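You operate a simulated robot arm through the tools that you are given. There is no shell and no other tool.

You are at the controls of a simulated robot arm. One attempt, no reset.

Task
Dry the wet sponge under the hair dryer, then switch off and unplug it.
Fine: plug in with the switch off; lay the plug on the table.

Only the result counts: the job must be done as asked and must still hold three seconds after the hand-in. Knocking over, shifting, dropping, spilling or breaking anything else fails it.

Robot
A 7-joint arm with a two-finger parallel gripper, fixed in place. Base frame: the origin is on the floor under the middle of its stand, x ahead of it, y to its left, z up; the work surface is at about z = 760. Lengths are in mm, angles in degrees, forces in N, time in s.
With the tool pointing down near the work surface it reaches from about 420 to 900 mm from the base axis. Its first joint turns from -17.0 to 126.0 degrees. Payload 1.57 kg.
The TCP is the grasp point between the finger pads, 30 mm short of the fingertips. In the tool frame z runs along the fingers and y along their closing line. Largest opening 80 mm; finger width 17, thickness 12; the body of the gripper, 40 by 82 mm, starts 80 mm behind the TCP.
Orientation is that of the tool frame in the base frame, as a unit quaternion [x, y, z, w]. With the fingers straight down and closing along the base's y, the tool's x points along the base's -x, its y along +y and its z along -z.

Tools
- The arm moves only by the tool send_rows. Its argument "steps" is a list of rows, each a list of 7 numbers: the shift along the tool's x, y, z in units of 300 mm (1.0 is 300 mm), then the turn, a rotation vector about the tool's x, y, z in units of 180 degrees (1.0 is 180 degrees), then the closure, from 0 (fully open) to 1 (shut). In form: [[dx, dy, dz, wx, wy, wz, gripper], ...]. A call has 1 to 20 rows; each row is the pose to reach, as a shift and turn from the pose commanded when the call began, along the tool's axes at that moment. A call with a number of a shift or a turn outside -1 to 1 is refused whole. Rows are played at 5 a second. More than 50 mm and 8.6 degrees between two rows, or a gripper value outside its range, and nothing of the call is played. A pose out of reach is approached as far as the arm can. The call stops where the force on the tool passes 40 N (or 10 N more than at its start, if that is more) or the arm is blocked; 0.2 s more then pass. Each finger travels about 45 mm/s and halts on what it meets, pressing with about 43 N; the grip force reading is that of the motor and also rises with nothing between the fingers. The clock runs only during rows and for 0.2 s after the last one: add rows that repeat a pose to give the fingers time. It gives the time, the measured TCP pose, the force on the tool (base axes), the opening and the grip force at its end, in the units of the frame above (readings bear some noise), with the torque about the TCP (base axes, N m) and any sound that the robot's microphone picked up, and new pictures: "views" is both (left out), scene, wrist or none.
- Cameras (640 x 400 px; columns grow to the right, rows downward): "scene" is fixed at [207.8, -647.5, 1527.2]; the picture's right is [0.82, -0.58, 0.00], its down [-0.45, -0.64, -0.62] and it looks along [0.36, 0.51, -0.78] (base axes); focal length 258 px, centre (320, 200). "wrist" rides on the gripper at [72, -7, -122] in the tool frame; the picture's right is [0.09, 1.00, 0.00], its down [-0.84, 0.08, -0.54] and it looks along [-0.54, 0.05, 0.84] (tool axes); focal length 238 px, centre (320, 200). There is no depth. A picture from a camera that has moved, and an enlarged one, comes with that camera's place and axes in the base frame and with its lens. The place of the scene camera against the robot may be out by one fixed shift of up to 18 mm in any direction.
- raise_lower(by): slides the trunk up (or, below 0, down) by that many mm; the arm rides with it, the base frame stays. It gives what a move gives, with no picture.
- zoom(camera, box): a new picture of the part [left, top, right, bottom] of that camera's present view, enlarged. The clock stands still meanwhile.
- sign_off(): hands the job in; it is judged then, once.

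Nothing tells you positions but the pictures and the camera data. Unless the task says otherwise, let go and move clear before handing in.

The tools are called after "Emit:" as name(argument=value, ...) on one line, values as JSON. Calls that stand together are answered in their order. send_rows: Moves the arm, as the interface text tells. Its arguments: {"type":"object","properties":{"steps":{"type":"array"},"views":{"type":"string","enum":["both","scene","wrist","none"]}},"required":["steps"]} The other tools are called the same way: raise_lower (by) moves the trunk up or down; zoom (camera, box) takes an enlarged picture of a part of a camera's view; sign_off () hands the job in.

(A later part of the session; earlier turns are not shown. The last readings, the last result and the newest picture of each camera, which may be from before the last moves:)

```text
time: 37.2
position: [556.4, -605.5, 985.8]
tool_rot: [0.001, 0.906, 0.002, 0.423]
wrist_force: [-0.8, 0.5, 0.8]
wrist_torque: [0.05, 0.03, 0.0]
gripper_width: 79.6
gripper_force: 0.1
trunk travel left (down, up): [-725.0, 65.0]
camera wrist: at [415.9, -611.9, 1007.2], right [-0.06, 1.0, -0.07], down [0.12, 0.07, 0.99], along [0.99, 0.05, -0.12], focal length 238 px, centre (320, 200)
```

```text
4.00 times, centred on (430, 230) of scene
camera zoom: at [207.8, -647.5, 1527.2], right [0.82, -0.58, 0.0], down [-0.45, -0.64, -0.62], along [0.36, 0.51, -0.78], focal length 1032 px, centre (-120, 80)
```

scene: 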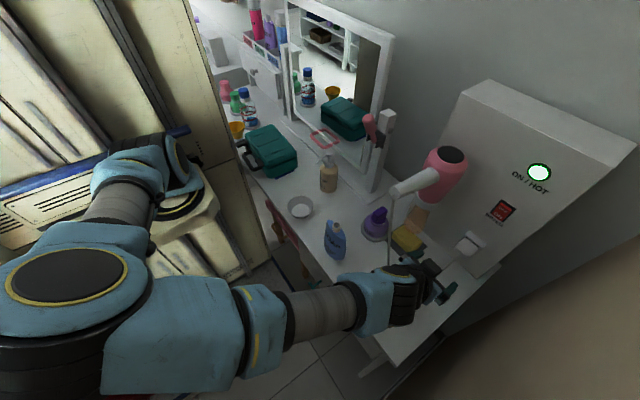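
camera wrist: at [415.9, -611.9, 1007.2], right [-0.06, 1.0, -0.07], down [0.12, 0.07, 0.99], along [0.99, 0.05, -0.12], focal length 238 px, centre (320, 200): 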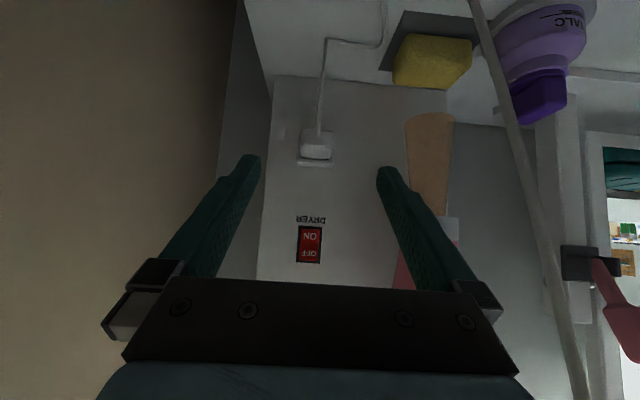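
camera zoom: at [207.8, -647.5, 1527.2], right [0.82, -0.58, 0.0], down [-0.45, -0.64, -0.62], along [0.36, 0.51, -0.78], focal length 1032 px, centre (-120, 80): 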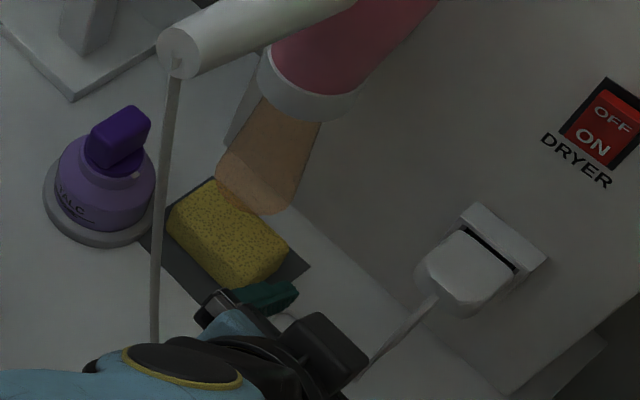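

It's still getting slightly lighter. I'll wait another four seconds and compare.

Emit:
send_rows(steps=[[0, 0, 0, 0, 0, 0, 0], [0, 0, 0, 0, 0, 0, 0], [0, 0, 0, 0, 0, 0, 0], [0, 0, 0, 0, 0, 0, 0], [0, 0, 0, 0, 0, 0, 0], [0, 0, 0, 0, 0, 0, 0], [0, 0, 0, 0, 0, 0, 0], [0, 0, 0, 0, 0, 0, 0], [0, 0, 0, 0, 0, 0, 0], [0, 0, 0, 0, 0, 0, 0], [0, 0, 0, 0, 0, 0, 0], [0, 0, 0, 0, 0, 0, 0], [0, 0, 0, 0, 0, 0, 0], [0, 0, 0, 0, 0, 0, 0], [0, 0, 0, 0, 0, 0, 0], [0, 0, 0, 0, 0, 0, 0], [0, 0, 0, 0, 0, 0, 0], [0, 0, 0, 0, 0, 0, 0]], views="both")

Emit:
zoom(camera="scene", box=[380, 180, 480, 280])

Emit:
zoom(camera="wrist", box=[320, 0, 560, 200])

```text
time: 41.0
position: [556.0, -605.0, 984.4]
tool_rot: [0.002, 0.906, 0.003, 0.423]
wrist_force: [-0.2, -0.6, -0.7]
wrist_torque: [0.01, 0.03, -0.04]
gripper_width: 80.0
gripper_force: 0.1
trunk travel left (down, up): [-725.0, 65.0]
camera wrist: at [415.9, -611.9, 1007.2], right [-0.06, 1.0, -0.07], down [0.12, 0.07, 0.99], along [0.99, 0.05, -0.12], focal length 238 px, centre (320, 200)
```

scene: 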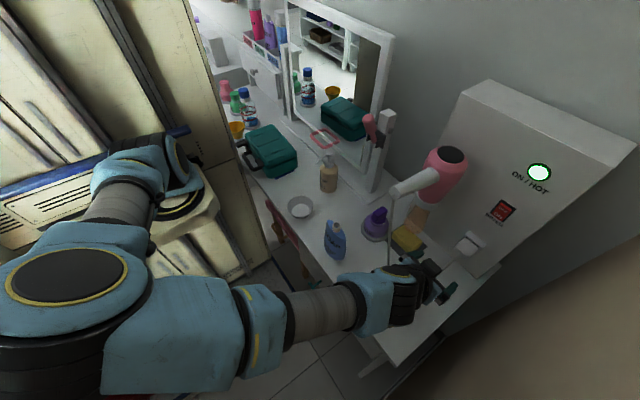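
wrist: 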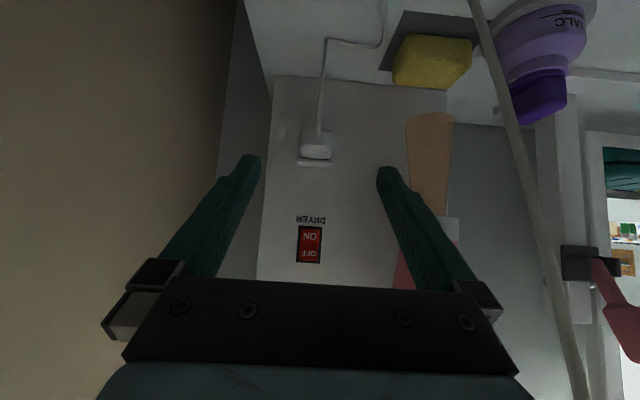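

```text
4.00 times, centred on (430, 230) of scene
camera zoom: at [207.8, -647.5, 1527.2], right [0.82, -0.58, 0.0], down [-0.45, -0.64, -0.62], along [0.36, 0.51, -0.78], focal length 1032 px, centre (-120, 80)
```

zoom: 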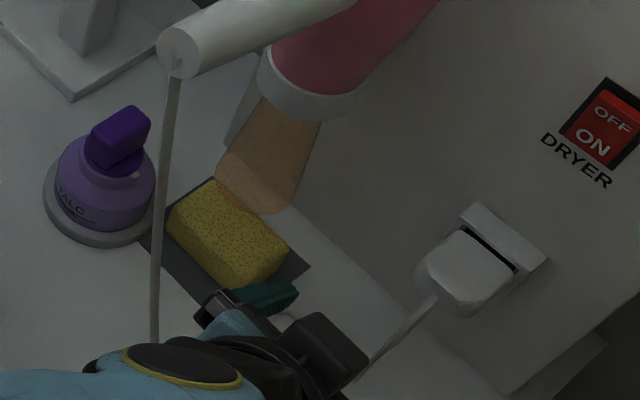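

```text
2.00 times, centred on (440, 100) of wrist
camera zoom: at [415.9, -611.9, 1007.2], right [-0.06, 1.0, -0.07], down [0.12, 0.07, 0.99], along [0.99, 0.05, -0.12], focal length 477 px, centre (80, 400)
```

zoom: 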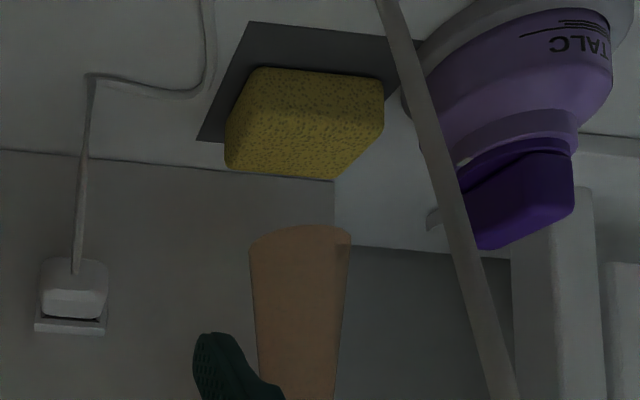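

The colour has levelled off to a bright, even yellow between 37 s and 41 s, so the sponge is dry. Next I'll close the fingers and move in front of the OFF half (z≈1045).

Emit:
send_rows(steps=[[0, 0, 0, 0, 0, 0, 1], [0, 0, 0, 0, 0, 0, 1], [0, 0, 0, 0, 0, 0, 1], [-0.1039, 0, 0.0481, 0, 0, 0, 1], [-0.2078, 0, 0.0962, 0, 0, 0, 1], [-0.3118, -0.001, 0.1444, 0, 0, 0, 1], [-0.4157, -0.001, 0.1925, 0, 0, 0, 1], [-0.5196, -0.002, 0.2406, 0, 0, 0, 1], [-0.5196, -0.002, 0.2406, 0, 0, 0, 1]], views="both")

Emit:
zoom(camera="scene", box=[450, 150, 550, 250])

Emit:
zoom(camera="wrist", box=[250, 80, 390, 230])

```text
time: 43.0
position: [712.0, -603.6, 1059.9]
tool_rot: [0.001, 0.906, 0.003, 0.423]
wrist_force: [-0.4, -1.1, 0.5]
wrist_torque: [0.03, 0.0, 0.01]
gripper_width: 0.0
gripper_force: 21.3
trunk travel left (down, up): [-725.0, 65.0]
camera wrist: at [571.6, -610.9, 1081.5], right [-0.06, 1.0, -0.07], down [0.12, 0.07, 0.99], along [0.99, 0.05, -0.12], focal length 238 px, centre (320, 200)
```

scene: 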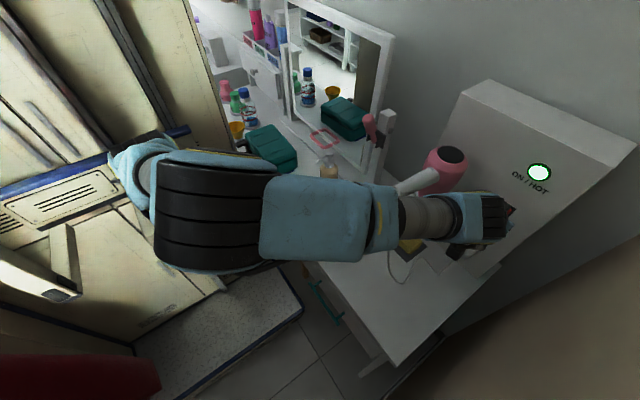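
wrist: 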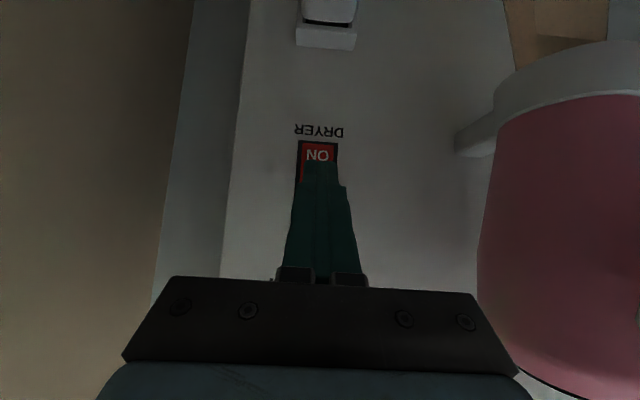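

```text
4.00 times, centred on (500, 200) of scene
camera zoom: at [207.8, -647.5, 1527.2], right [0.82, -0.58, 0.0], down [-0.45, -0.64, -0.62], along [0.36, 0.51, -0.78], focal length 1032 px, centre (-400, 200)
```

zoom: 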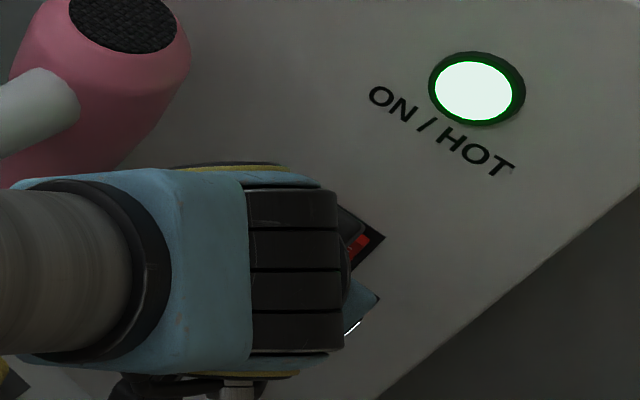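

```text
2.67 times, centred on (320, 155) of wrist
camera zoom: at [571.6, -610.9, 1081.5], right [-0.06, 1.0, -0.07], down [0.12, 0.07, 0.99], along [0.99, 0.05, -0.12], focal length 636 px, centre (320, 320)
```

zoom: 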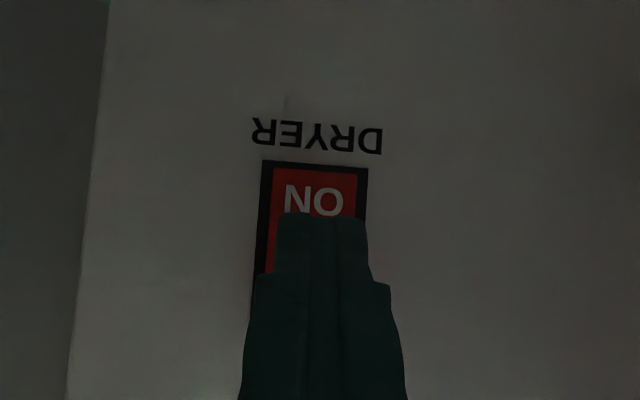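

I'm lined up with the OFF half (z≈1046). I'll correct y by -2 mm and push in.

Emit:
send_rows(steps=[[-0.0171, -0.007, 0.0204, 0, 0, 0, 1], [-0.0343, -0.007, 0.0409, 0, 0, 0, 1], [-0.0471, -0.007, 0.0562, 0, 0, 0, 1], [-0.0557, -0.007, 0.0664, 0, 0, 0, 1], [-0.0621, -0.007, 0.074, 0, 0, 0, 1], [-0.0686, -0.007, 0.0817, 0, 0, 0, 1], [-0.075, -0.007, 0.0894, 0, 0, 0, 1], [-0.0814, -0.007, 0.097, 0, 0, 0, 1], [-0.0814, -0.007, 0.097, 0, 0, 0, 1]], views="both")

Emit:
zoom(camera="scene", box=[450, 150, 550, 250])

```text
time: 44.9
position: [744.9, -608.6, 1058.0]
tool_rot: [0.001, 0.907, 0.002, 0.42]
wrist_force: [-23.4, 7.1, 11.9]
wrist_torque: [0.08, -0.05, 0.21]
gripper_width: 0.2
gripper_force: 21.0
trunk travel left (down, up): [-725.0, 65.0]
stopped in row 9: the force on the tool passed its limit at 44 N (the readings are from after the stop); the commanded pose is now the measured one
camera wrist: at [604.6, -615.8, 1081.5], right [-0.06, 1.0, -0.06], down [0.13, 0.07, 0.99], along [0.99, 0.05, -0.13], focal length 238 px, centre (320, 200)
```

scene: 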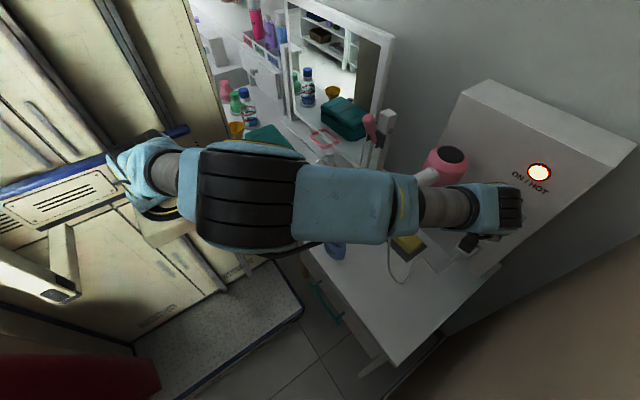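
wrist: 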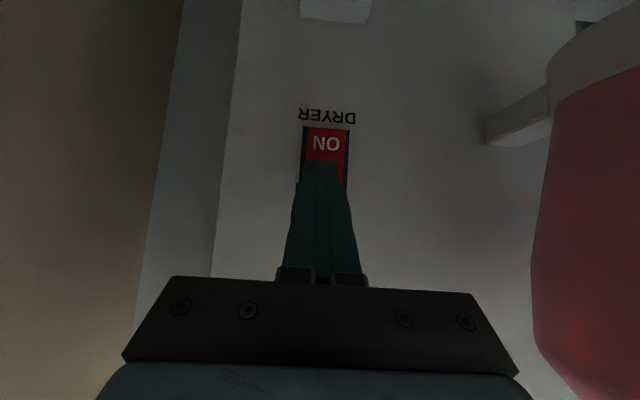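

```text
4.00 times, centred on (500, 200) of scene
camera zoom: at [207.8, -647.5, 1527.2], right [0.82, -0.58, 0.0], down [-0.45, -0.64, -0.62], along [0.36, 0.51, -0.78], focal length 1032 px, centre (-400, 200)
```

zoom: 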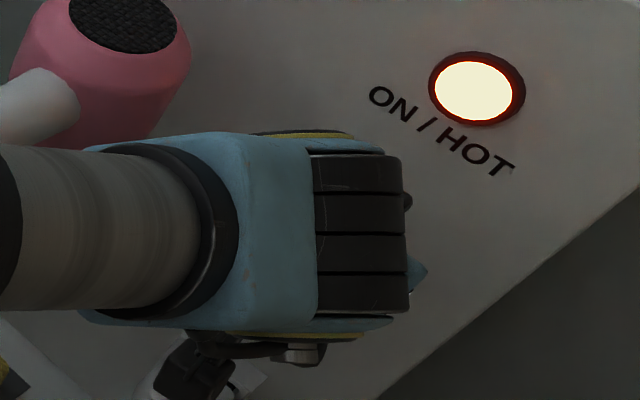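

The stream has stopped and the lamp turned from green to red: off, but still hot. I'll back away from the switch and check the switch, lamp and sponge.

Emit:
send_rows(steps=[[0.0214, 0.005, -0.0255, 0, -0.0022, 0, 1], [0.0643, 0.01, -0.0766, 0, -0.0022, 0, 1], [0.1286, 0.012, -0.1532, 0, -0.0022, 0, 1], [0.2357, 0.012, -0.2809, 0, -0.0022, 0, 1], [0.3428, 0.012, -0.4085, 0, -0.0022, 0, 0.7], [0.3428, 0.012, -0.4085, 0, -0.0022, 0, 0.3]], views="both")

Emit:
zoom(camera="scene", box=[380, 130, 560, 270])

Emit:
zoom(camera="scene", box=[480, 150, 560, 230])

```text
time: 46.2
position: [585.7, -606.2, 1057.8]
tool_rot: [0.001, 0.906, 0.003, 0.423]
wrist_force: [0.2, -0.8, -0.4]
wrist_torque: [0.02, -0.01, -0.01]
gripper_width: 47.9
gripper_force: 0.0
trunk travel left (down, up): [-725.0, 65.0]
camera wrist: at [446.3, -613.3, 1080.7], right [-0.06, 1.0, -0.06], down [0.12, 0.07, 0.99], along [0.99, 0.05, -0.12], focal length 238 px, centre (320, 200)
```

scene: 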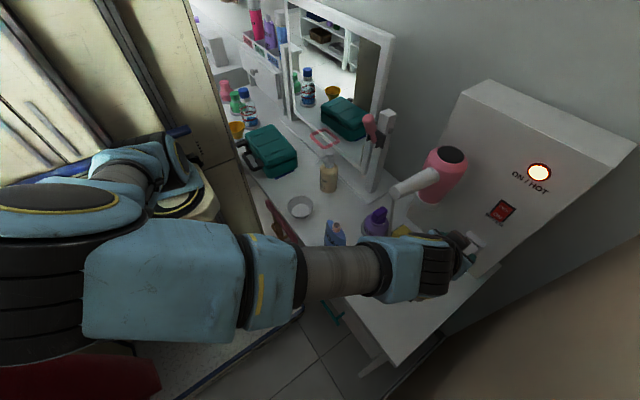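
wrist: 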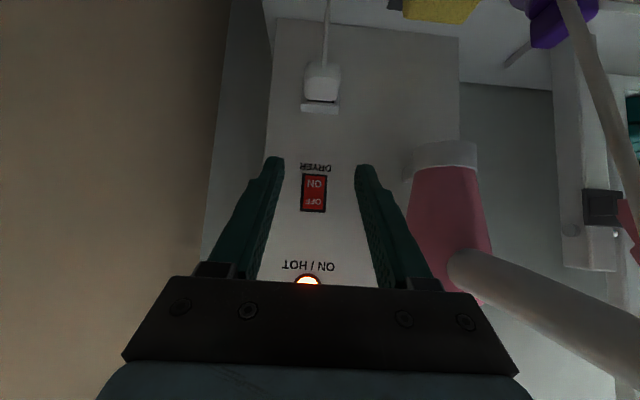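

```text
2.86 times, centred on (470, 200) of scene
camera zoom: at [207.8, -647.5, 1527.2], right [0.82, -0.58, 0.0], down [-0.45, -0.64, -0.62], along [0.36, 0.51, -0.78], focal length 737 px, centre (-109, 200)
```

zoom: 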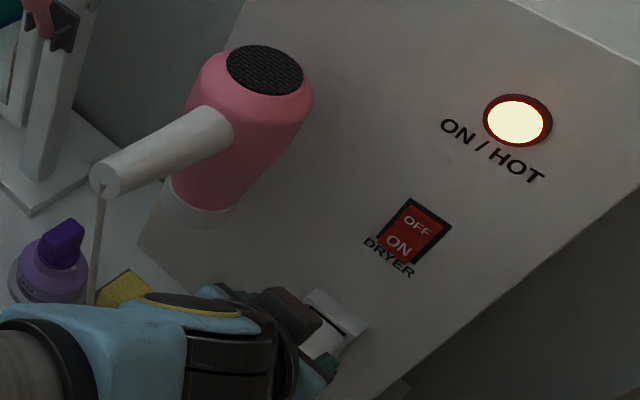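

```text
5.00 times, centred on (520, 190) of scene
camera zoom: at [207.8, -647.5, 1527.2], right [0.82, -0.58, 0.0], down [-0.45, -0.64, -0.62], along [0.36, 0.51, -0.78], focal length 1289 px, centre (-680, 250)
```

zoom: 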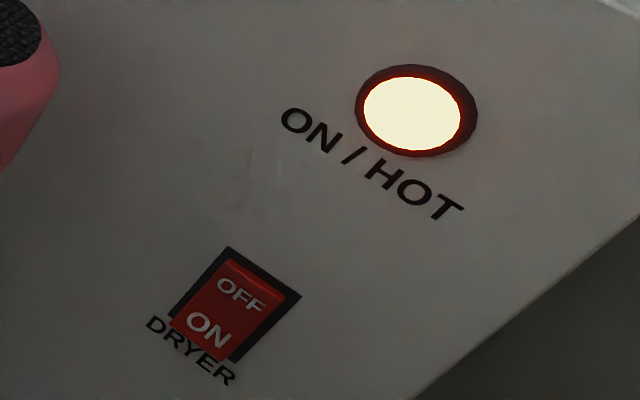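

The switch is back in the OFF position and the stream is gone, with only the HOT lamp glowing. I'll move to the pre-grasp point behind the plug with open fingers and let the dryer cool as I go.

Emit:
send_rows(steps=[[0.0322, 0.001, 0.0927, 0, 0, 0, 0], [0.0644, 0.002, 0.1853, 0, 0, 0, 0], [0.0966, 0.002, 0.278, 0, 0, 0, 0], [0.0966, 0.002, 0.278, 0, 0, 0, 0], [0.0966, 0.002, 0.278, 0, 0, 0, 0], [0.0966, 0.002, 0.278, 0, 0, 0, 0], [0.0966, 0.002, 0.278, 0, 0, 0, 0], [0.0966, 0.002, 0.278, 0, 0, 0, 0], [0.0966, 0.002, 0.278, 0, 0, 0, 0], [0.0966, 0.002, 0.278, 0, 0, 0, 0], [0.0966, 0.002, 0.278, 0, 0, 0, 0], [0.0966, 0.002, 0.278, 0, 0, 0, 0], [0.0966, 0.002, 0.278, 0, 0, 0, 0], [0.0966, 0.002, 0.278, 0, 0, 0, 0], [0.0966, 0.002, 0.278, 0, 0, 0, 0], [0.0966, 0.002, 0.278, 0, 0, 0, 0], [0.0966, 0.002, 0.278, 0, 0, 0, 0], [0.0966, 0.002, 0.278, 0, 0, 0, 0]], views="both")

Emit:
zoom(camera="wrist", box=[250, 60, 390, 280])

Emit:
zoom(camera="scene", box=[380, 130, 560, 270])

```text
time: 50.0
position: [631.3, -604.6, 981.3]
tool_rot: [0.0, 0.906, 0.004, 0.423]
wrist_force: [0.2, 0.6, -1.0]
wrist_torque: [-0.02, -0.01, 0.01]
gripper_width: 80.1
gripper_force: 0.0
trunk travel left (down, up): [-725.0, 65.0]
camera wrist: at [491.6, -610.7, 1004.6], right [-0.06, 1.0, -0.06], down [0.12, 0.07, 0.99], along [0.99, 0.05, -0.12], focal length 238 px, centre (320, 200)
```

scene: 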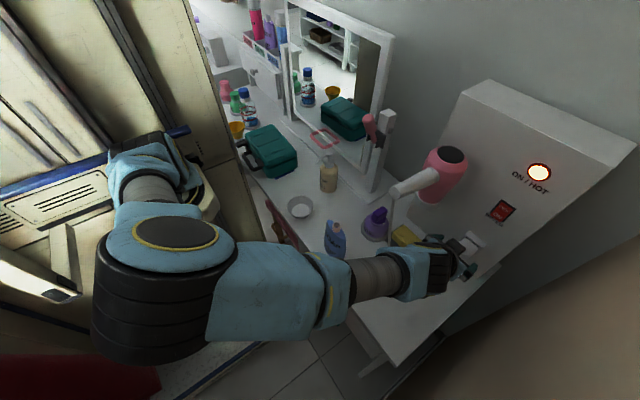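
wrist: 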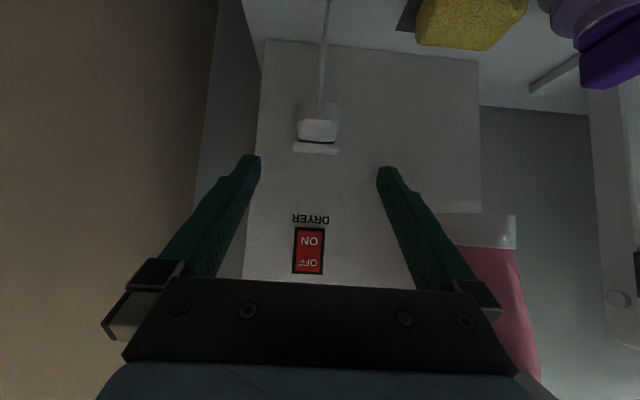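

```text
1.82 times, centred on (320, 170) of wrist
camera zoom: at [491.6, -610.7, 1004.6], right [-0.06, 1.0, -0.06], down [0.12, 0.07, 0.99], along [0.99, 0.05, -0.12], focal length 433 px, centre (320, 254)
```

zoom: 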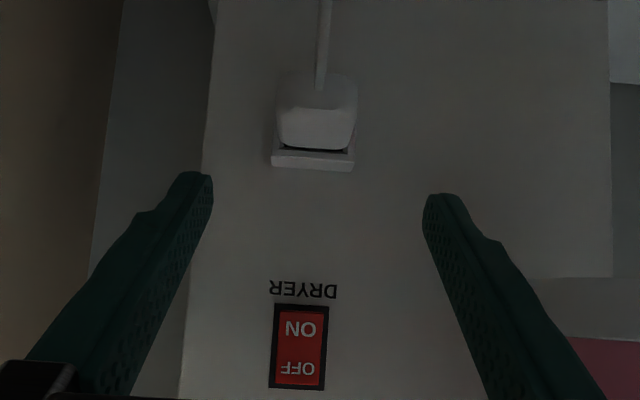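

```text
2.86 times, centred on (470, 200) of scene
camera zoom: at [207.8, -647.5, 1527.2], right [0.82, -0.58, 0.0], down [-0.45, -0.64, -0.62], along [0.36, 0.51, -0.78], focal length 737 px, centre (-109, 200)
```

zoom: 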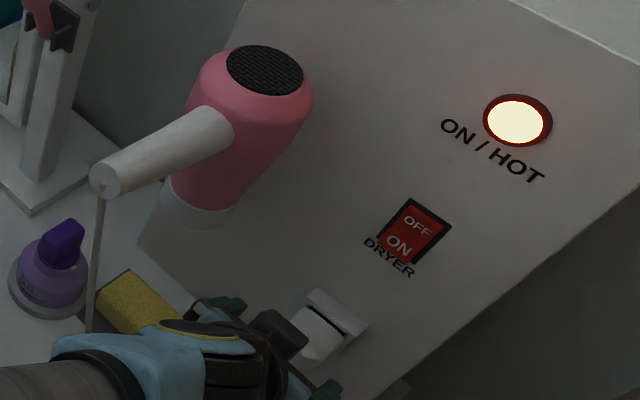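

The lamp still shows HOT. Waiting costs nothing, so I'll give it several seconds to cool before pulling the plug.

Emit:
send_rows(steps=[[0, 0, 0, 0, 0, 0, 0], [0, 0, 0, 0, 0, 0, 0], [0, 0, 0, 0, 0, 0, 0], [0, 0, 0, 0, 0, 0, 0], [0, 0, 0, 0, 0, 0, 0], [0, 0, 0, 0, 0, 0, 0], [0, 0, 0, 0, 0, 0, 0], [0, 0, 0, 0, 0, 0, 0], [0, 0, 0, 0, 0, 0, 0], [0, 0, 0, 0, 0, 0, 0], [0, 0, 0, 0, 0, 0, 0], [0, 0, 0, 0, 0, 0, 0], [0, 0, 0, 0, 0, 0, 0], [0, 0, 0, 0, 0, 0, 0], [0, 0, 0, 0, 0, 0, 0], [0, 0, 0, 0, 0, 0, 0], [0, 0, 0, 0, 0, 0, 0], [0, 0, 0, 0, 0, 0, 0], [0, 0, 0, 0, 0, 0, 0], [0, 0, 0, 0, 0, 0, 0]], views="scene")

Emit:
send_rows(steps=[[0, 0, 0, 0, 0, 0, 0], [0, 0, 0, 0, 0, 0, 0], [0, 0, 0, 0, 0, 0, 0], [0, 0, 0, 0, 0, 0, 0], [0, 0, 0, 0, 0, 0, 0], [0, 0, 0, 0, 0, 0, 0], [0, 0, 0, 0, 0, 0, 0], [0, 0, 0, 0, 0, 0, 0], [0, 0, 0, 0, 0, 0, 0], [0, 0, 0, 0, 0, 0, 0], [0, 0, 0, 0, 0, 0, 0], [0, 0, 0, 0, 0, 0, 0], [0, 0, 0, 0, 0, 0, 0], [0, 0, 0, 0, 0, 0, 0], [0, 0, 0, 0, 0, 0, 0], [0, 0, 0, 0, 0, 0, 0], [0, 0, 0, 0, 0, 0, 0], [0, 0, 0, 0, 0, 0, 0], [0, 0, 0, 0, 0, 0, 0], [0, 0, 0, 0, 0, 0, 0]], views="both")

```text
time: 54.2
position: [632.2, -603.8, 981.0]
tool_rot: [0.0, 0.906, 0.004, 0.423]
wrist_force: [-0.5, -0.7, 0.1]
wrist_torque: [0.01, 0.02, 0.02]
gripper_width: 80.0
gripper_force: 0.1
trunk travel left (down, up): [-725.0, 65.0]
```

scene: 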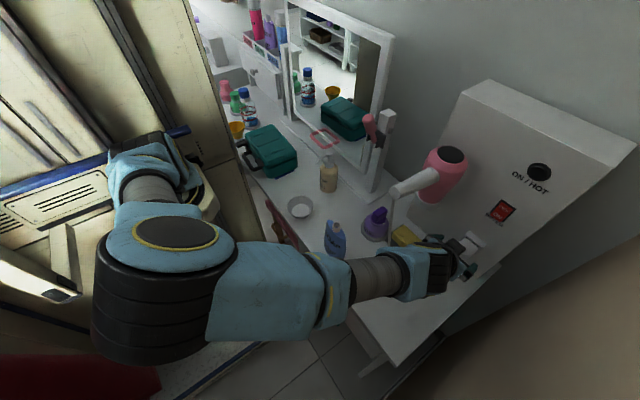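

```text
time: 58.5
position: [631.8, -603.2, 981.8]
tool_rot: [0.002, 0.906, 0.003, 0.424]
wrist_force: [-0.1, -0.6, -0.3]
wrist_torque: [0.02, -0.01, 0.02]
gripper_width: 80.1
gripper_force: 0.1
trunk travel left (down, up): [-725.0, 65.0]
camera wrist: at [491.6, -610.7, 1004.6], right [-0.06, 1.0, -0.06], down [0.12, 0.07, 0.99], along [0.99, 0.05, -0.12], focal length 238 px, centre (320, 200)
```

scene: 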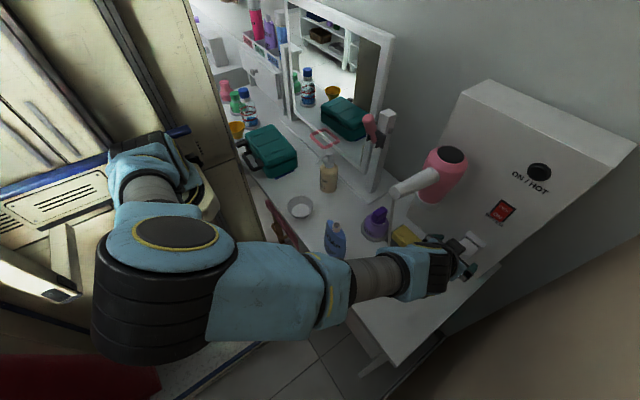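
wrist: 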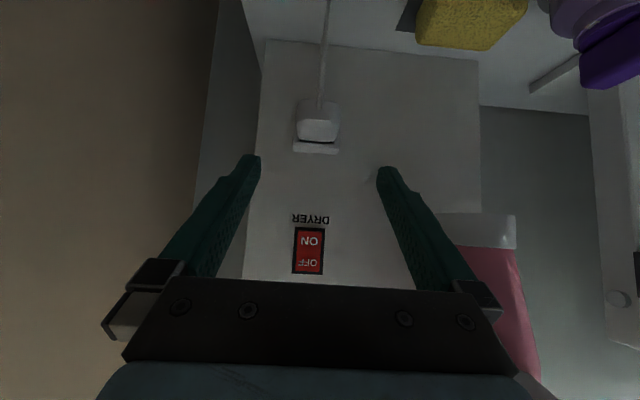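

The lamp has gone dark: off and cooled. I'll slide the open fingers back over the plug to the same grasp point.

Emit:
send_rows(steps=[[0.0002, -0.0077, 0.1, 0, 0, 0, 0], [0.0004, -0.0077, 0.2, 0, 0, 0, 0], [0.0006, -0.0077, 0.3, 0, 0, 0, 0], [0.0007, -0.0077, 0.36, 0, 0, 0, 0], [0.0007, -0.0077, 0.3974, 0, 0, 0, 0], [0.0007, -0.0077, 0.3974, 0, 0, 0, 0]], views="both")

Emit:
zoom(camera="wrist", box=[250, 120, 390, 230])

```text
time: 59.9
position: [723.8, -605.8, 904.9]
tool_rot: [0.001, 0.906, 0.003, 0.424]
wrist_force: [1.1, 0.1, 0.2]
wrist_torque: [-0.01, 0.02, -0.02]
gripper_width: 79.9
gripper_force: 0.1
trunk travel left (down, up): [-725.0, 65.0]
camera wrist: at [583.6, -613.3, 927.6], right [-0.06, 1.0, -0.06], down [0.12, 0.07, 0.99], along [0.99, 0.05, -0.12], focal length 238 px, centre (320, 200)
```

scene: 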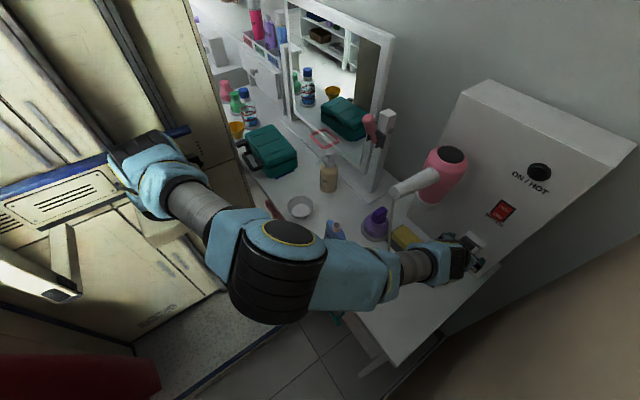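
wrist: 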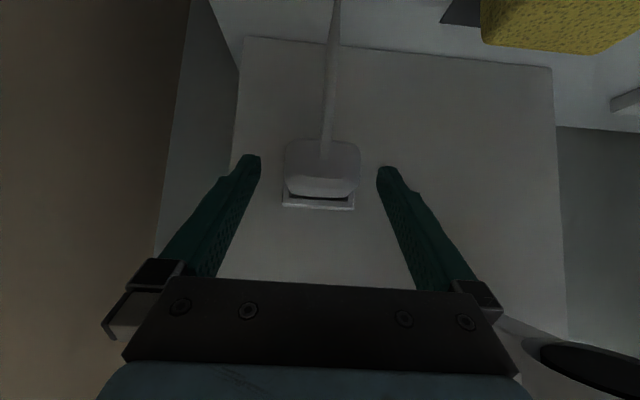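

```text
3.64 times, centred on (320, 175) of wrist
camera zoom: at [583.6, -613.3, 927.6], right [-0.06, 1.0, -0.06], down [0.12, 0.07, 0.99], along [0.99, 0.05, -0.12], focal length 867 px, centre (320, 291)
```

zoom: 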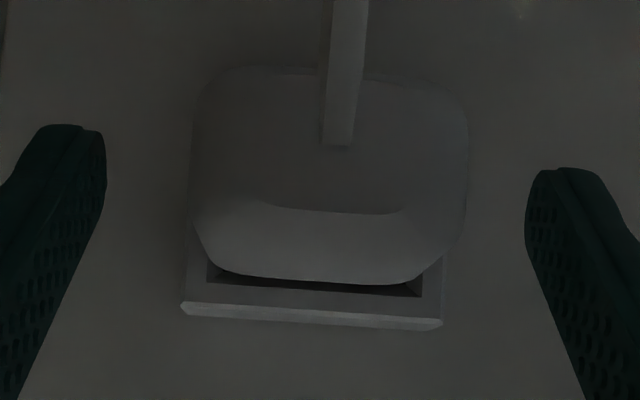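

The plug is centred between the fingers to within about 0.6 mm. I'll close on it now.

Emit:
send_rows(steps=[[0, 0.002, 0, 0, 0, 0, 0.2], [0, 0.002, 0, 0, 0, 0, 0.4], [0, 0.002, 0, 0, 0, 0, 0.6], [0, 0.002, 0, 0, 0, 0, 0.6], [0, 0.002, 0, 0, 0, 0, 0.6], [0, 0.002, 0, 0, 0, 0, 0.6]], views="none")

```text
time: 61.2
position: [723.3, -605.0, 905.0]
tool_rot: [0.001, 0.906, 0.003, 0.424]
wrist_force: [0.3, 1.5, 0.1]
wrist_torque: [-0.13, -0.01, -0.09]
gripper_width: 44.7
gripper_force: 42.8
trunk travel left (down, up): [-725.0, 65.0]
```

The plug is gripped at 44.7 mm with 43 N. I'll pull it straight out along -x.

Emit:
send_rows(steps=[[0.0107, 0, -0.0128, 0, 0, 0, 0.6], [0.0321, 0, -0.0383, 0, 0, 0, 0.6], [0.0643, 0, -0.0766, 0, 0, 0, 0.6], [0.1071, 0, -0.1277, 0, 0, 0, 0.6], [0.1607, 0, -0.1915, 0, 0, 0, 0.6], [0.1607, 0, -0.1915, 0, 0, 0, 0.6]], views="both")

Emit:
zoom(camera="scene", box=[400, 200, 510, 300])

Emit:
zoom(camera="wrist", box=[230, 80, 410, 260])

```text
time: 62.6
position: [649.1, -605.7, 904.5]
tool_rot: [0.001, 0.906, 0.003, 0.423]
wrist_force: [-0.4, 0.4, -0.7]
wrist_torque: [0.01, 0.01, -0.01]
gripper_width: 44.8
gripper_force: 42.4
trunk travel left (down, up): [-725.0, 65.0]
camera wrist: at [508.7, -613.8, 925.9], right [-0.06, 1.0, -0.06], down [0.12, 0.07, 0.99], along [0.99, 0.05, -0.12], focal length 238 px, centre (320, 200)
```

scene: 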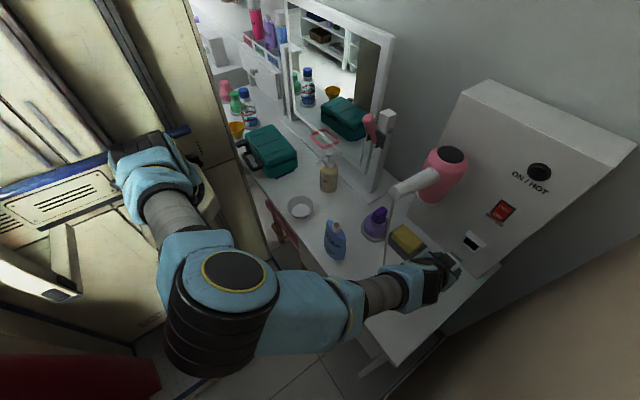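
wrist: 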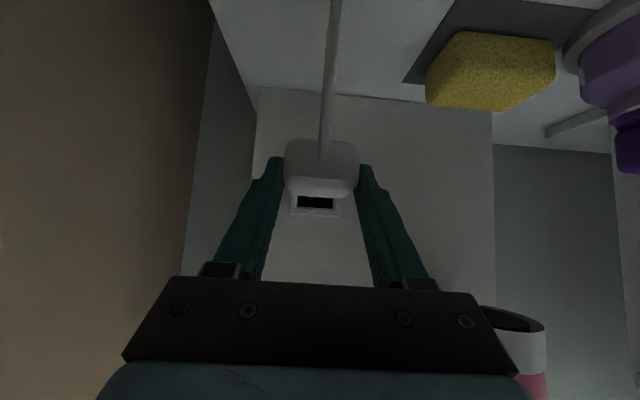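

```text
4.00 times, centred on (455, 250) of scene
camera zoom: at [207.8, -647.5, 1527.2], right [0.82, -0.58, 0.0], down [-0.45, -0.64, -0.62], along [0.36, 0.51, -0.78], focal length 1032 px, centre (-220, 0)
```

zoom: 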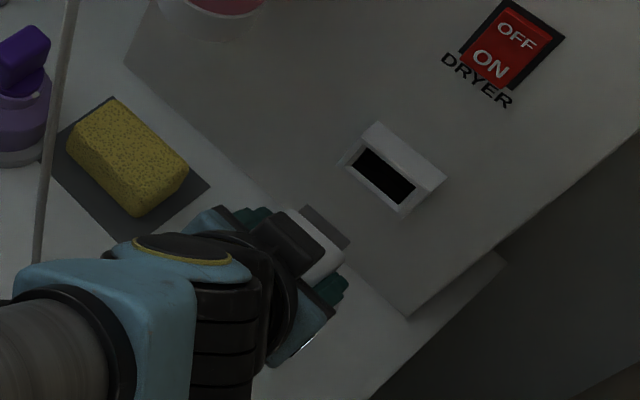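

```text
2.22 times, centred on (320, 170) of wrist
camera zoom: at [508.7, -613.8, 925.9], right [-0.06, 1.0, -0.06], down [0.12, 0.07, 0.99], along [0.99, 0.05, -0.12], focal length 530 px, centre (320, 267)
```

zoom: 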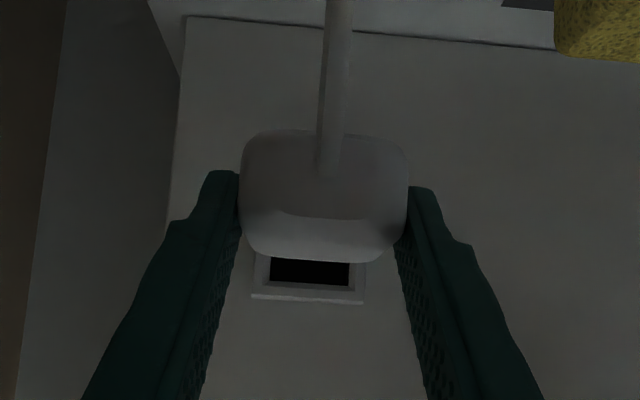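

The plug is out and still held level. I'll lower it to its original spot on the table, stopping about 12 mm above to look.

Emit:
send_rows(steps=[[0.0838, -0.003, 0.0298, 0, 0, 0, 0.6], [0.1675, -0.006, 0.0597, 0, 0, 0, 0.6], [0.2513, -0.01, 0.0895, 0, 0, 0, 0.6], [0.335, -0.0127, 0.1193, 0, 0, 0, 0.6], [0.335, -0.0127, 0.1193, 0, 0, 0, 0.6]], views="both")

Emit:
zoom(camera="wrist", box=[200, 60, 440, 240])

Emit:
zoom(camera="scene", box=[380, 210, 490, 310])

```text
time: 63.9
position: [612.4, -606.6, 803.3]
tool_rot: [0.001, 0.906, 0.004, 0.423]
wrist_force: [-0.1, 0.7, 0.2]
wrist_torque: [0.0, -0.01, 0.01]
gripper_width: 44.9
gripper_force: 43.5
trunk travel left (down, up): [-725.0, 65.0]
camera wrist: at [471.4, -614.3, 825.6], right [-0.06, 1.0, -0.06], down [0.12, 0.07, 0.99], along [0.99, 0.05, -0.12], focal length 238 px, centre (320, 200)
```

scene: 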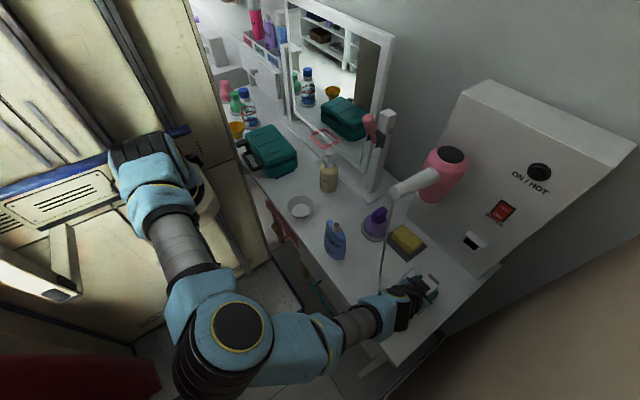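
wrist: 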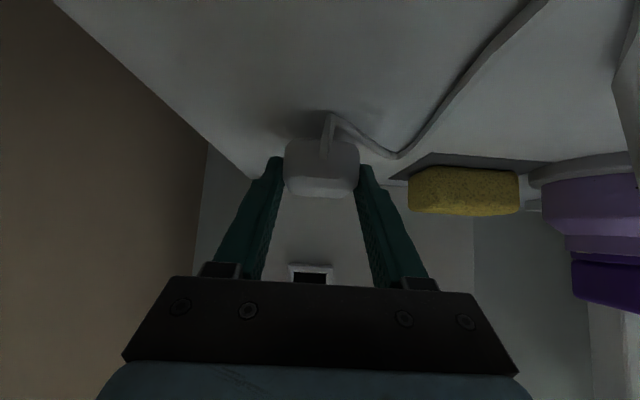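

```text
2.22 times, centred on (320, 150) of wrist
camera zoom: at [471.4, -614.3, 825.6], right [-0.06, 1.0, -0.06], down [0.12, 0.07, 0.99], along [0.99, 0.05, -0.12], focal length 530 px, centre (320, 311)
```

zoom: 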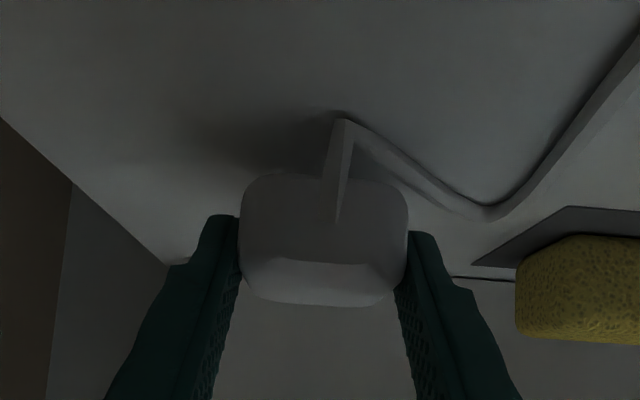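

```text
4.00 times, centred on (435, 260) of scene
camera zoom: at [207.8, -647.5, 1527.2], right [0.82, -0.58, 0.0], down [-0.45, -0.64, -0.62], along [0.36, 0.51, -0.78], focal length 1032 px, centre (-140, -40)
```

zoom: 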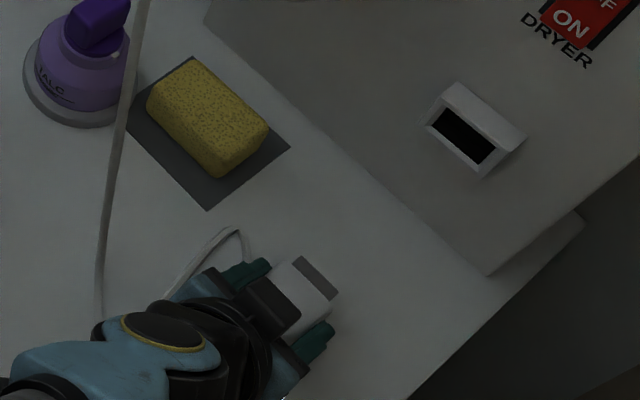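

The plug is level, about 12 mm above the table, with the cord running clear to the +y side. I'll lower it gently to contact.

Emit:
send_rows(steps=[[0.0102, 0, 0.0086, 0, 0, 0, 0.6], [0.0179, 0, 0.015, 0, 0, 0, 0.6], [0.0255, 0, 0.0214, 0, 0, 0, 0.6], [0.0301, 0, 0.0253, 0, 0, 0, 0.6], [0.0301, 0, 0.0253, 0, 0, 0, 0.6]], views="wrist")

Emit:
zoom(camera="wrist", box=[230, 100, 410, 220])

```text
time: 65.0
position: [612.0, -608.1, 791.6]
tool_rot: [0.0, 0.906, 0.004, 0.423]
wrist_force: [-0.7, -0.3, -0.1]
wrist_torque: [0.04, 0.02, 0.02]
gripper_width: 44.9
gripper_force: 42.9
trunk travel left (down, up): [-725.0, 65.0]
camera wrist: at [471.5, -615.2, 814.4], right [-0.06, 1.0, -0.06], down [0.12, 0.07, 0.99], along [0.99, 0.05, -0.12], focal length 238 px, centre (320, 200)
```

wrist: 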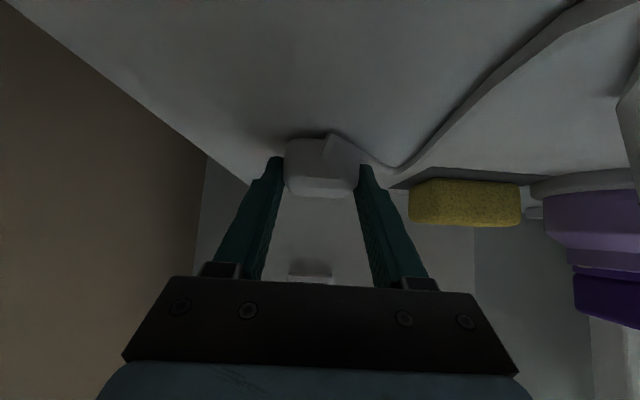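

```text
3.33 times, centred on (320, 160) of wrist
camera zoom: at [471.5, -615.2, 814.4], right [-0.06, 1.0, -0.06], down [0.12, 0.07, 0.99], along [0.99, 0.05, -0.12], focal length 794 px, centre (320, 333)
```

zoom: 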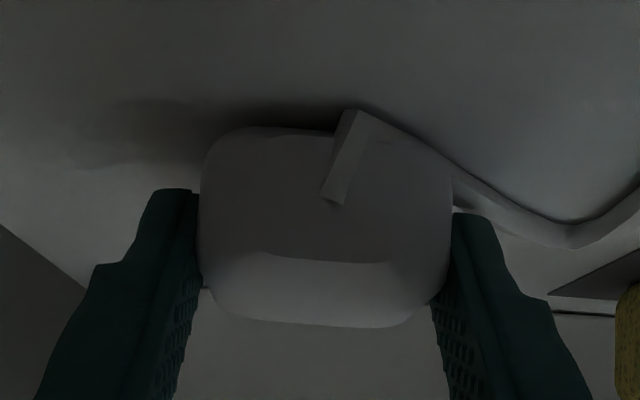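

There's no contact yet, so it's about 1 mm above the table. I'll creep down a little more.

Emit:
send_rows(steps=[[0.0018, 0, 0.0015, 0, 0, 0, 0.6], [0.0036, 0, 0.003, 0, 0, 0, 0.6], [0.0051, 0, 0.0043, 0, 0, 0, 0.6], [0.0051, 0, 0.0043, 0, 0, 0, 0.6]], views="none")

```text
time: 66.0
position: [611.6, -609.2, 790.3]
tool_rot: [0.001, 0.906, 0.003, 0.424]
wrist_force: [-0.2, 0.0, 1.4]
wrist_torque: [-0.02, 0.01, 0.03]
gripper_width: 44.6
gripper_force: 43.0
trunk travel left (down, up): [-725.0, 65.0]
```

Emit:
send_rows(steps=[[0.0015, 0, 0.0013, 0, 0, 0, 0.6], [0.0028, 0, 0.0023, 0, 0, 0, 0.6], [0.0028, 0, 0.0023, 0, 0, 0, 0.6]], views="none")

```text
time: 66.8
position: [613.6, -608.4, 790.6]
tool_rot: [0.001, 0.905, 0.002, 0.425]
wrist_force: [-0.5, 0.6, 8.3]
wrist_torque: [-0.18, -0.1, -0.02]
gripper_width: 44.6
gripper_force: 43.4
trunk travel left (down, up): [-725.0, 65.0]
```

The plug is firmly on the table (8 N up-force). I'll open the fingers slowly.

Emit:
send_rows(steps=[[-0.001, 0, -0.0008, 0, 0, 0, 0.43], [-0.001, 0, -0.0008, 0, 0, 0, 0.38], [-0.001, 0, -0.0008, 0, 0, 0, 0.3], [-0.001, 0, -0.0008, 0, 0, 0, 0.15], [-0.001, 0, -0.0008, 0, 0, 0, 0], [-0.001, 0, -0.0008, 0, 0, 0, 0]], views="both")

Emit:
zoom(camera="wrist", box=[200, 80, 440, 230])

```text
time: 68.2
position: [612.6, -608.3, 789.2]
tool_rot: [0.001, 0.906, 0.003, 0.424]
wrist_force: [-0.2, 0.5, -0.2]
wrist_torque: [0.01, 0.01, 0.02]
gripper_width: 80.0
gripper_force: 0.1
trunk travel left (down, up): [-725.0, 65.0]
camera wrist: at [472.2, -615.2, 812.4], right [-0.06, 1.0, -0.06], down [0.12, 0.07, 0.99], along [0.99, 0.05, -0.12], focal length 238 px, centre (320, 200)
```

scene: 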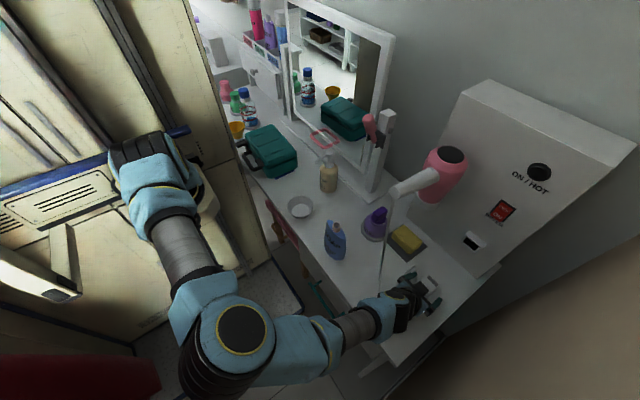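
wrist: 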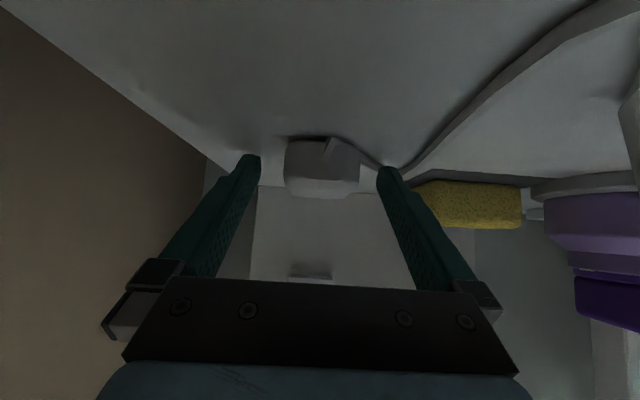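

```text
2.67 times, centred on (320, 155) of wrist
camera zoom: at [472.2, -615.2, 812.4], right [-0.06, 1.0, -0.06], down [0.12, 0.07, 0.99], along [0.99, 0.05, -0.12], focal length 636 px, centre (320, 320)
```

zoom: 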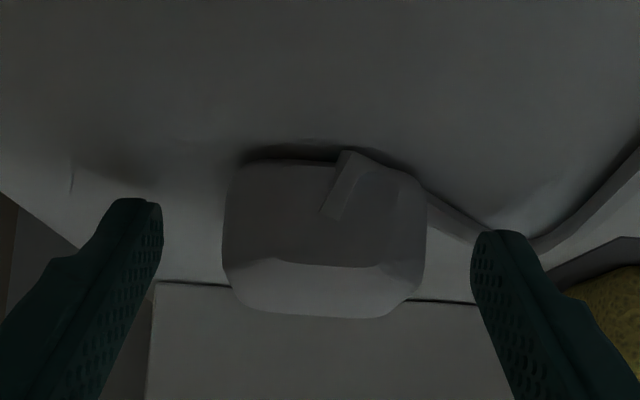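

The plug lies flat on the table. I'll back off along the tool axis and move clear.

Emit:
send_rows(steps=[[0, 0, -0.05, 0, 0, 0, 0], [0, 0, -0.15, 0, 0, 0, 0], [0, 0, -0.27, 0, 0, 0, 0], [0, 0, -0.4, 0, 0, 0, 0], [-0.1, 0, -0.5, 0, 0, 0, 0], [-0.2, 0, -0.6, 0, 0, 0, 0], [-0.3, 0, -0.7, 0, 0, 0, 0], [-0.3, 0, -0.7, 0, 0, 0, 0]], views="both")

Emit:
zoom(camera="scene", box=[370, 200, 490, 310])

Emit:
zoom(camera="scene", box=[380, 130, 560, 270])

```text
time: 70.0
position: [509.1, -609.9, 990.6]
tool_rot: [0.002, 0.906, 0.003, 0.424]
wrist_force: [0.2, 0.0, 0.1]
wrist_torque: [-0.01, 0.02, 0.0]
gripper_width: 79.9
gripper_force: 0.0
trunk travel left (down, up): [-725.0, 65.0]
camera wrist: at [369.4, -616.5, 1015.0], right [-0.06, 1.0, -0.06], down [0.12, 0.07, 0.99], along [0.99, 0.05, -0.12], focal length 238 px, centre (320, 200)
```

scene: 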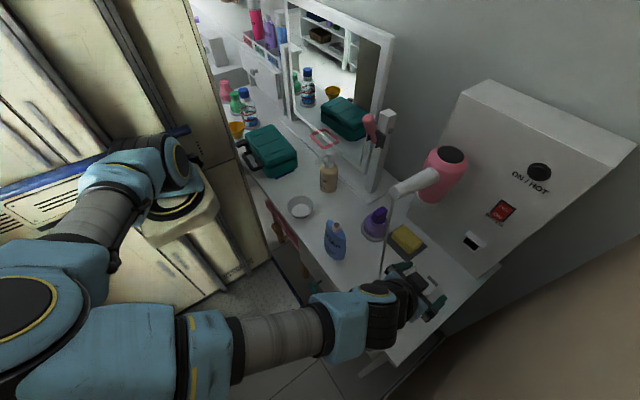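
wrist: 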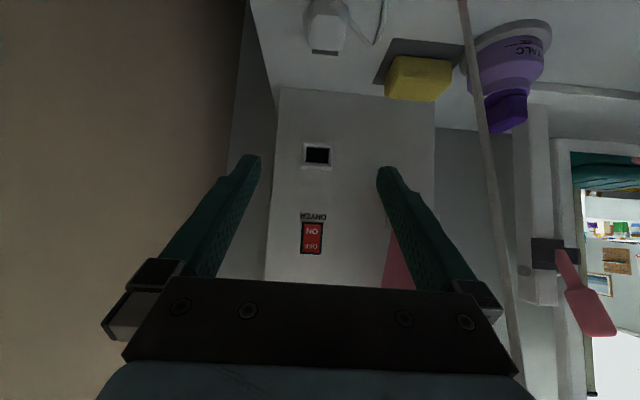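

```text
3.64 times, centred on (430, 255) of scene
camera zoom: at [207.8, -647.5, 1527.2], right [0.82, -0.58, 0.0], down [-0.45, -0.64, -0.62], along [0.36, 0.51, -0.78], focal length 938 px, centre (-80, 0)
```

zoom: 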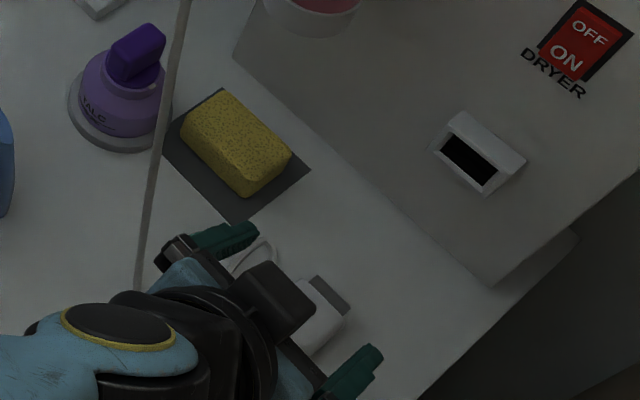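

```text
2.86 times, centred on (470, 200) of scene
camera zoom: at [207.8, -647.5, 1527.2], right [0.82, -0.58, 0.0], down [-0.45, -0.64, -0.62], along [0.36, 0.51, -0.78], focal length 737 px, centre (-109, 200)
```

zoom: 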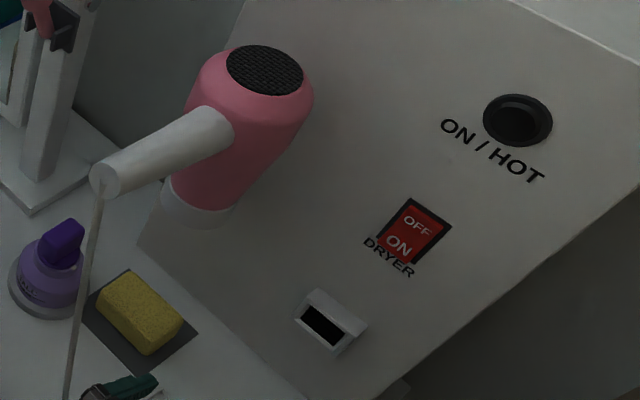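

Everything looks right: lamp dark, switch at OFF, socket empty, plug on the table, sponge a bright dry yellow. I'll raise the arm further clear and check once more.

Emit:
send_rows(steps=[[-0.0636, 0, -0.1187, 0, 0, 0, 0], [-0.1272, 0, -0.2373, 0, 0, 0, 0], [-0.1908, 0, -0.356, 0, 0, 0, 0], [-0.2544, 0, -0.4746, 0, 0, 0, 0], [-0.2544, 0, -0.4746, 0, 0, 0, 0]], views="both")

Emit:
zoom(camera="scene", box=[370, 200, 490, 310])

Emit:
zoom(camera="wrist", box=[220, 0, 460, 280])

```text
time: 71.2
position: [446.6, -611.4, 1144.6]
tool_rot: [0.0, 0.906, 0.003, 0.423]
wrist_force: [-0.3, -0.4, 0.6]
wrist_torque: [0.02, 0.03, 0.01]
gripper_width: 80.2
gripper_force: 0.1
trunk travel left (down, up): [-725.0, 65.0]
camera wrist: at [307.0, -617.7, 1166.3], right [-0.06, 1.0, -0.06], down [0.12, 0.07, 0.99], along [0.99, 0.05, -0.12], focal length 238 px, centre (320, 200)
```

scene: 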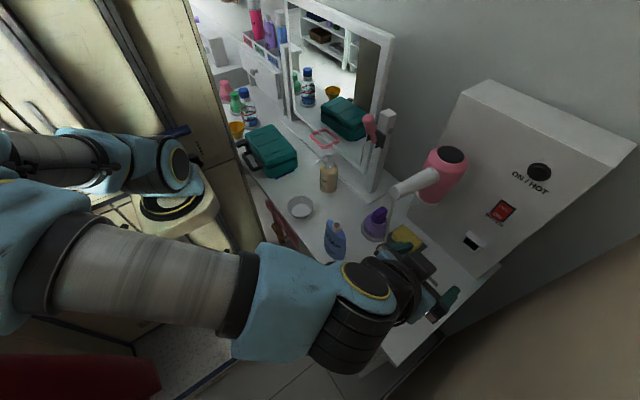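
wrist: 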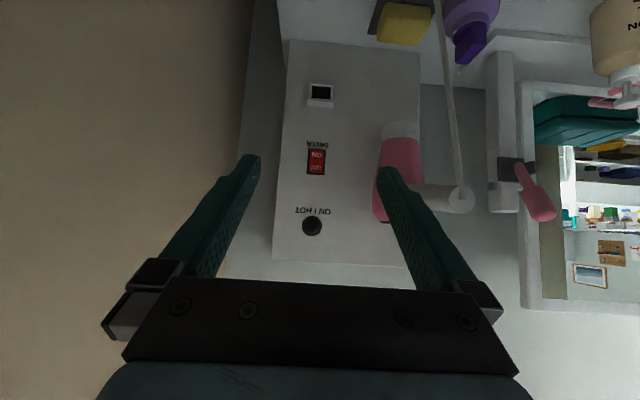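

```text
3.64 times, centred on (430, 255) of scene
camera zoom: at [207.8, -647.5, 1527.2], right [0.82, -0.58, 0.0], down [-0.45, -0.64, -0.62], along [0.36, 0.51, -0.78], focal length 938 px, centre (-80, 0)
```

zoom: 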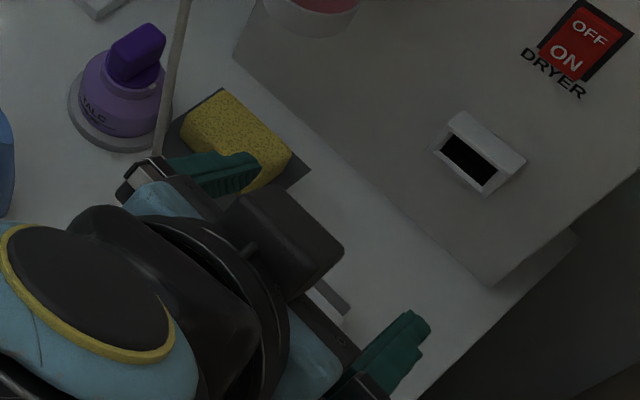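

```text
1.43 times, centred on (340, 140) of wrist
camera zoom: at [307.0, -617.7, 1166.3], right [-0.06, 1.0, -0.06], down [0.12, 0.07, 0.99], along [0.99, 0.05, -0.12], focal length 340 px, centre (291, 286)
```

zoom: 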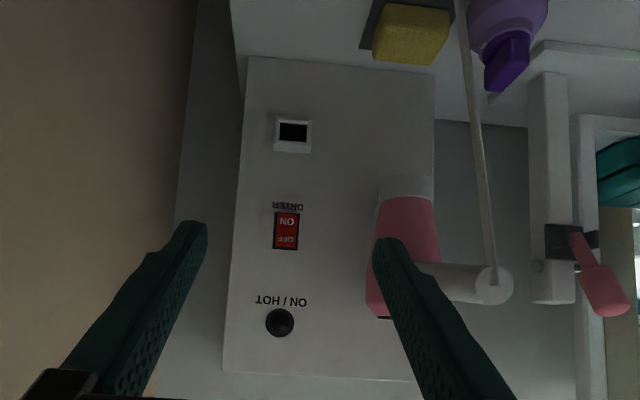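

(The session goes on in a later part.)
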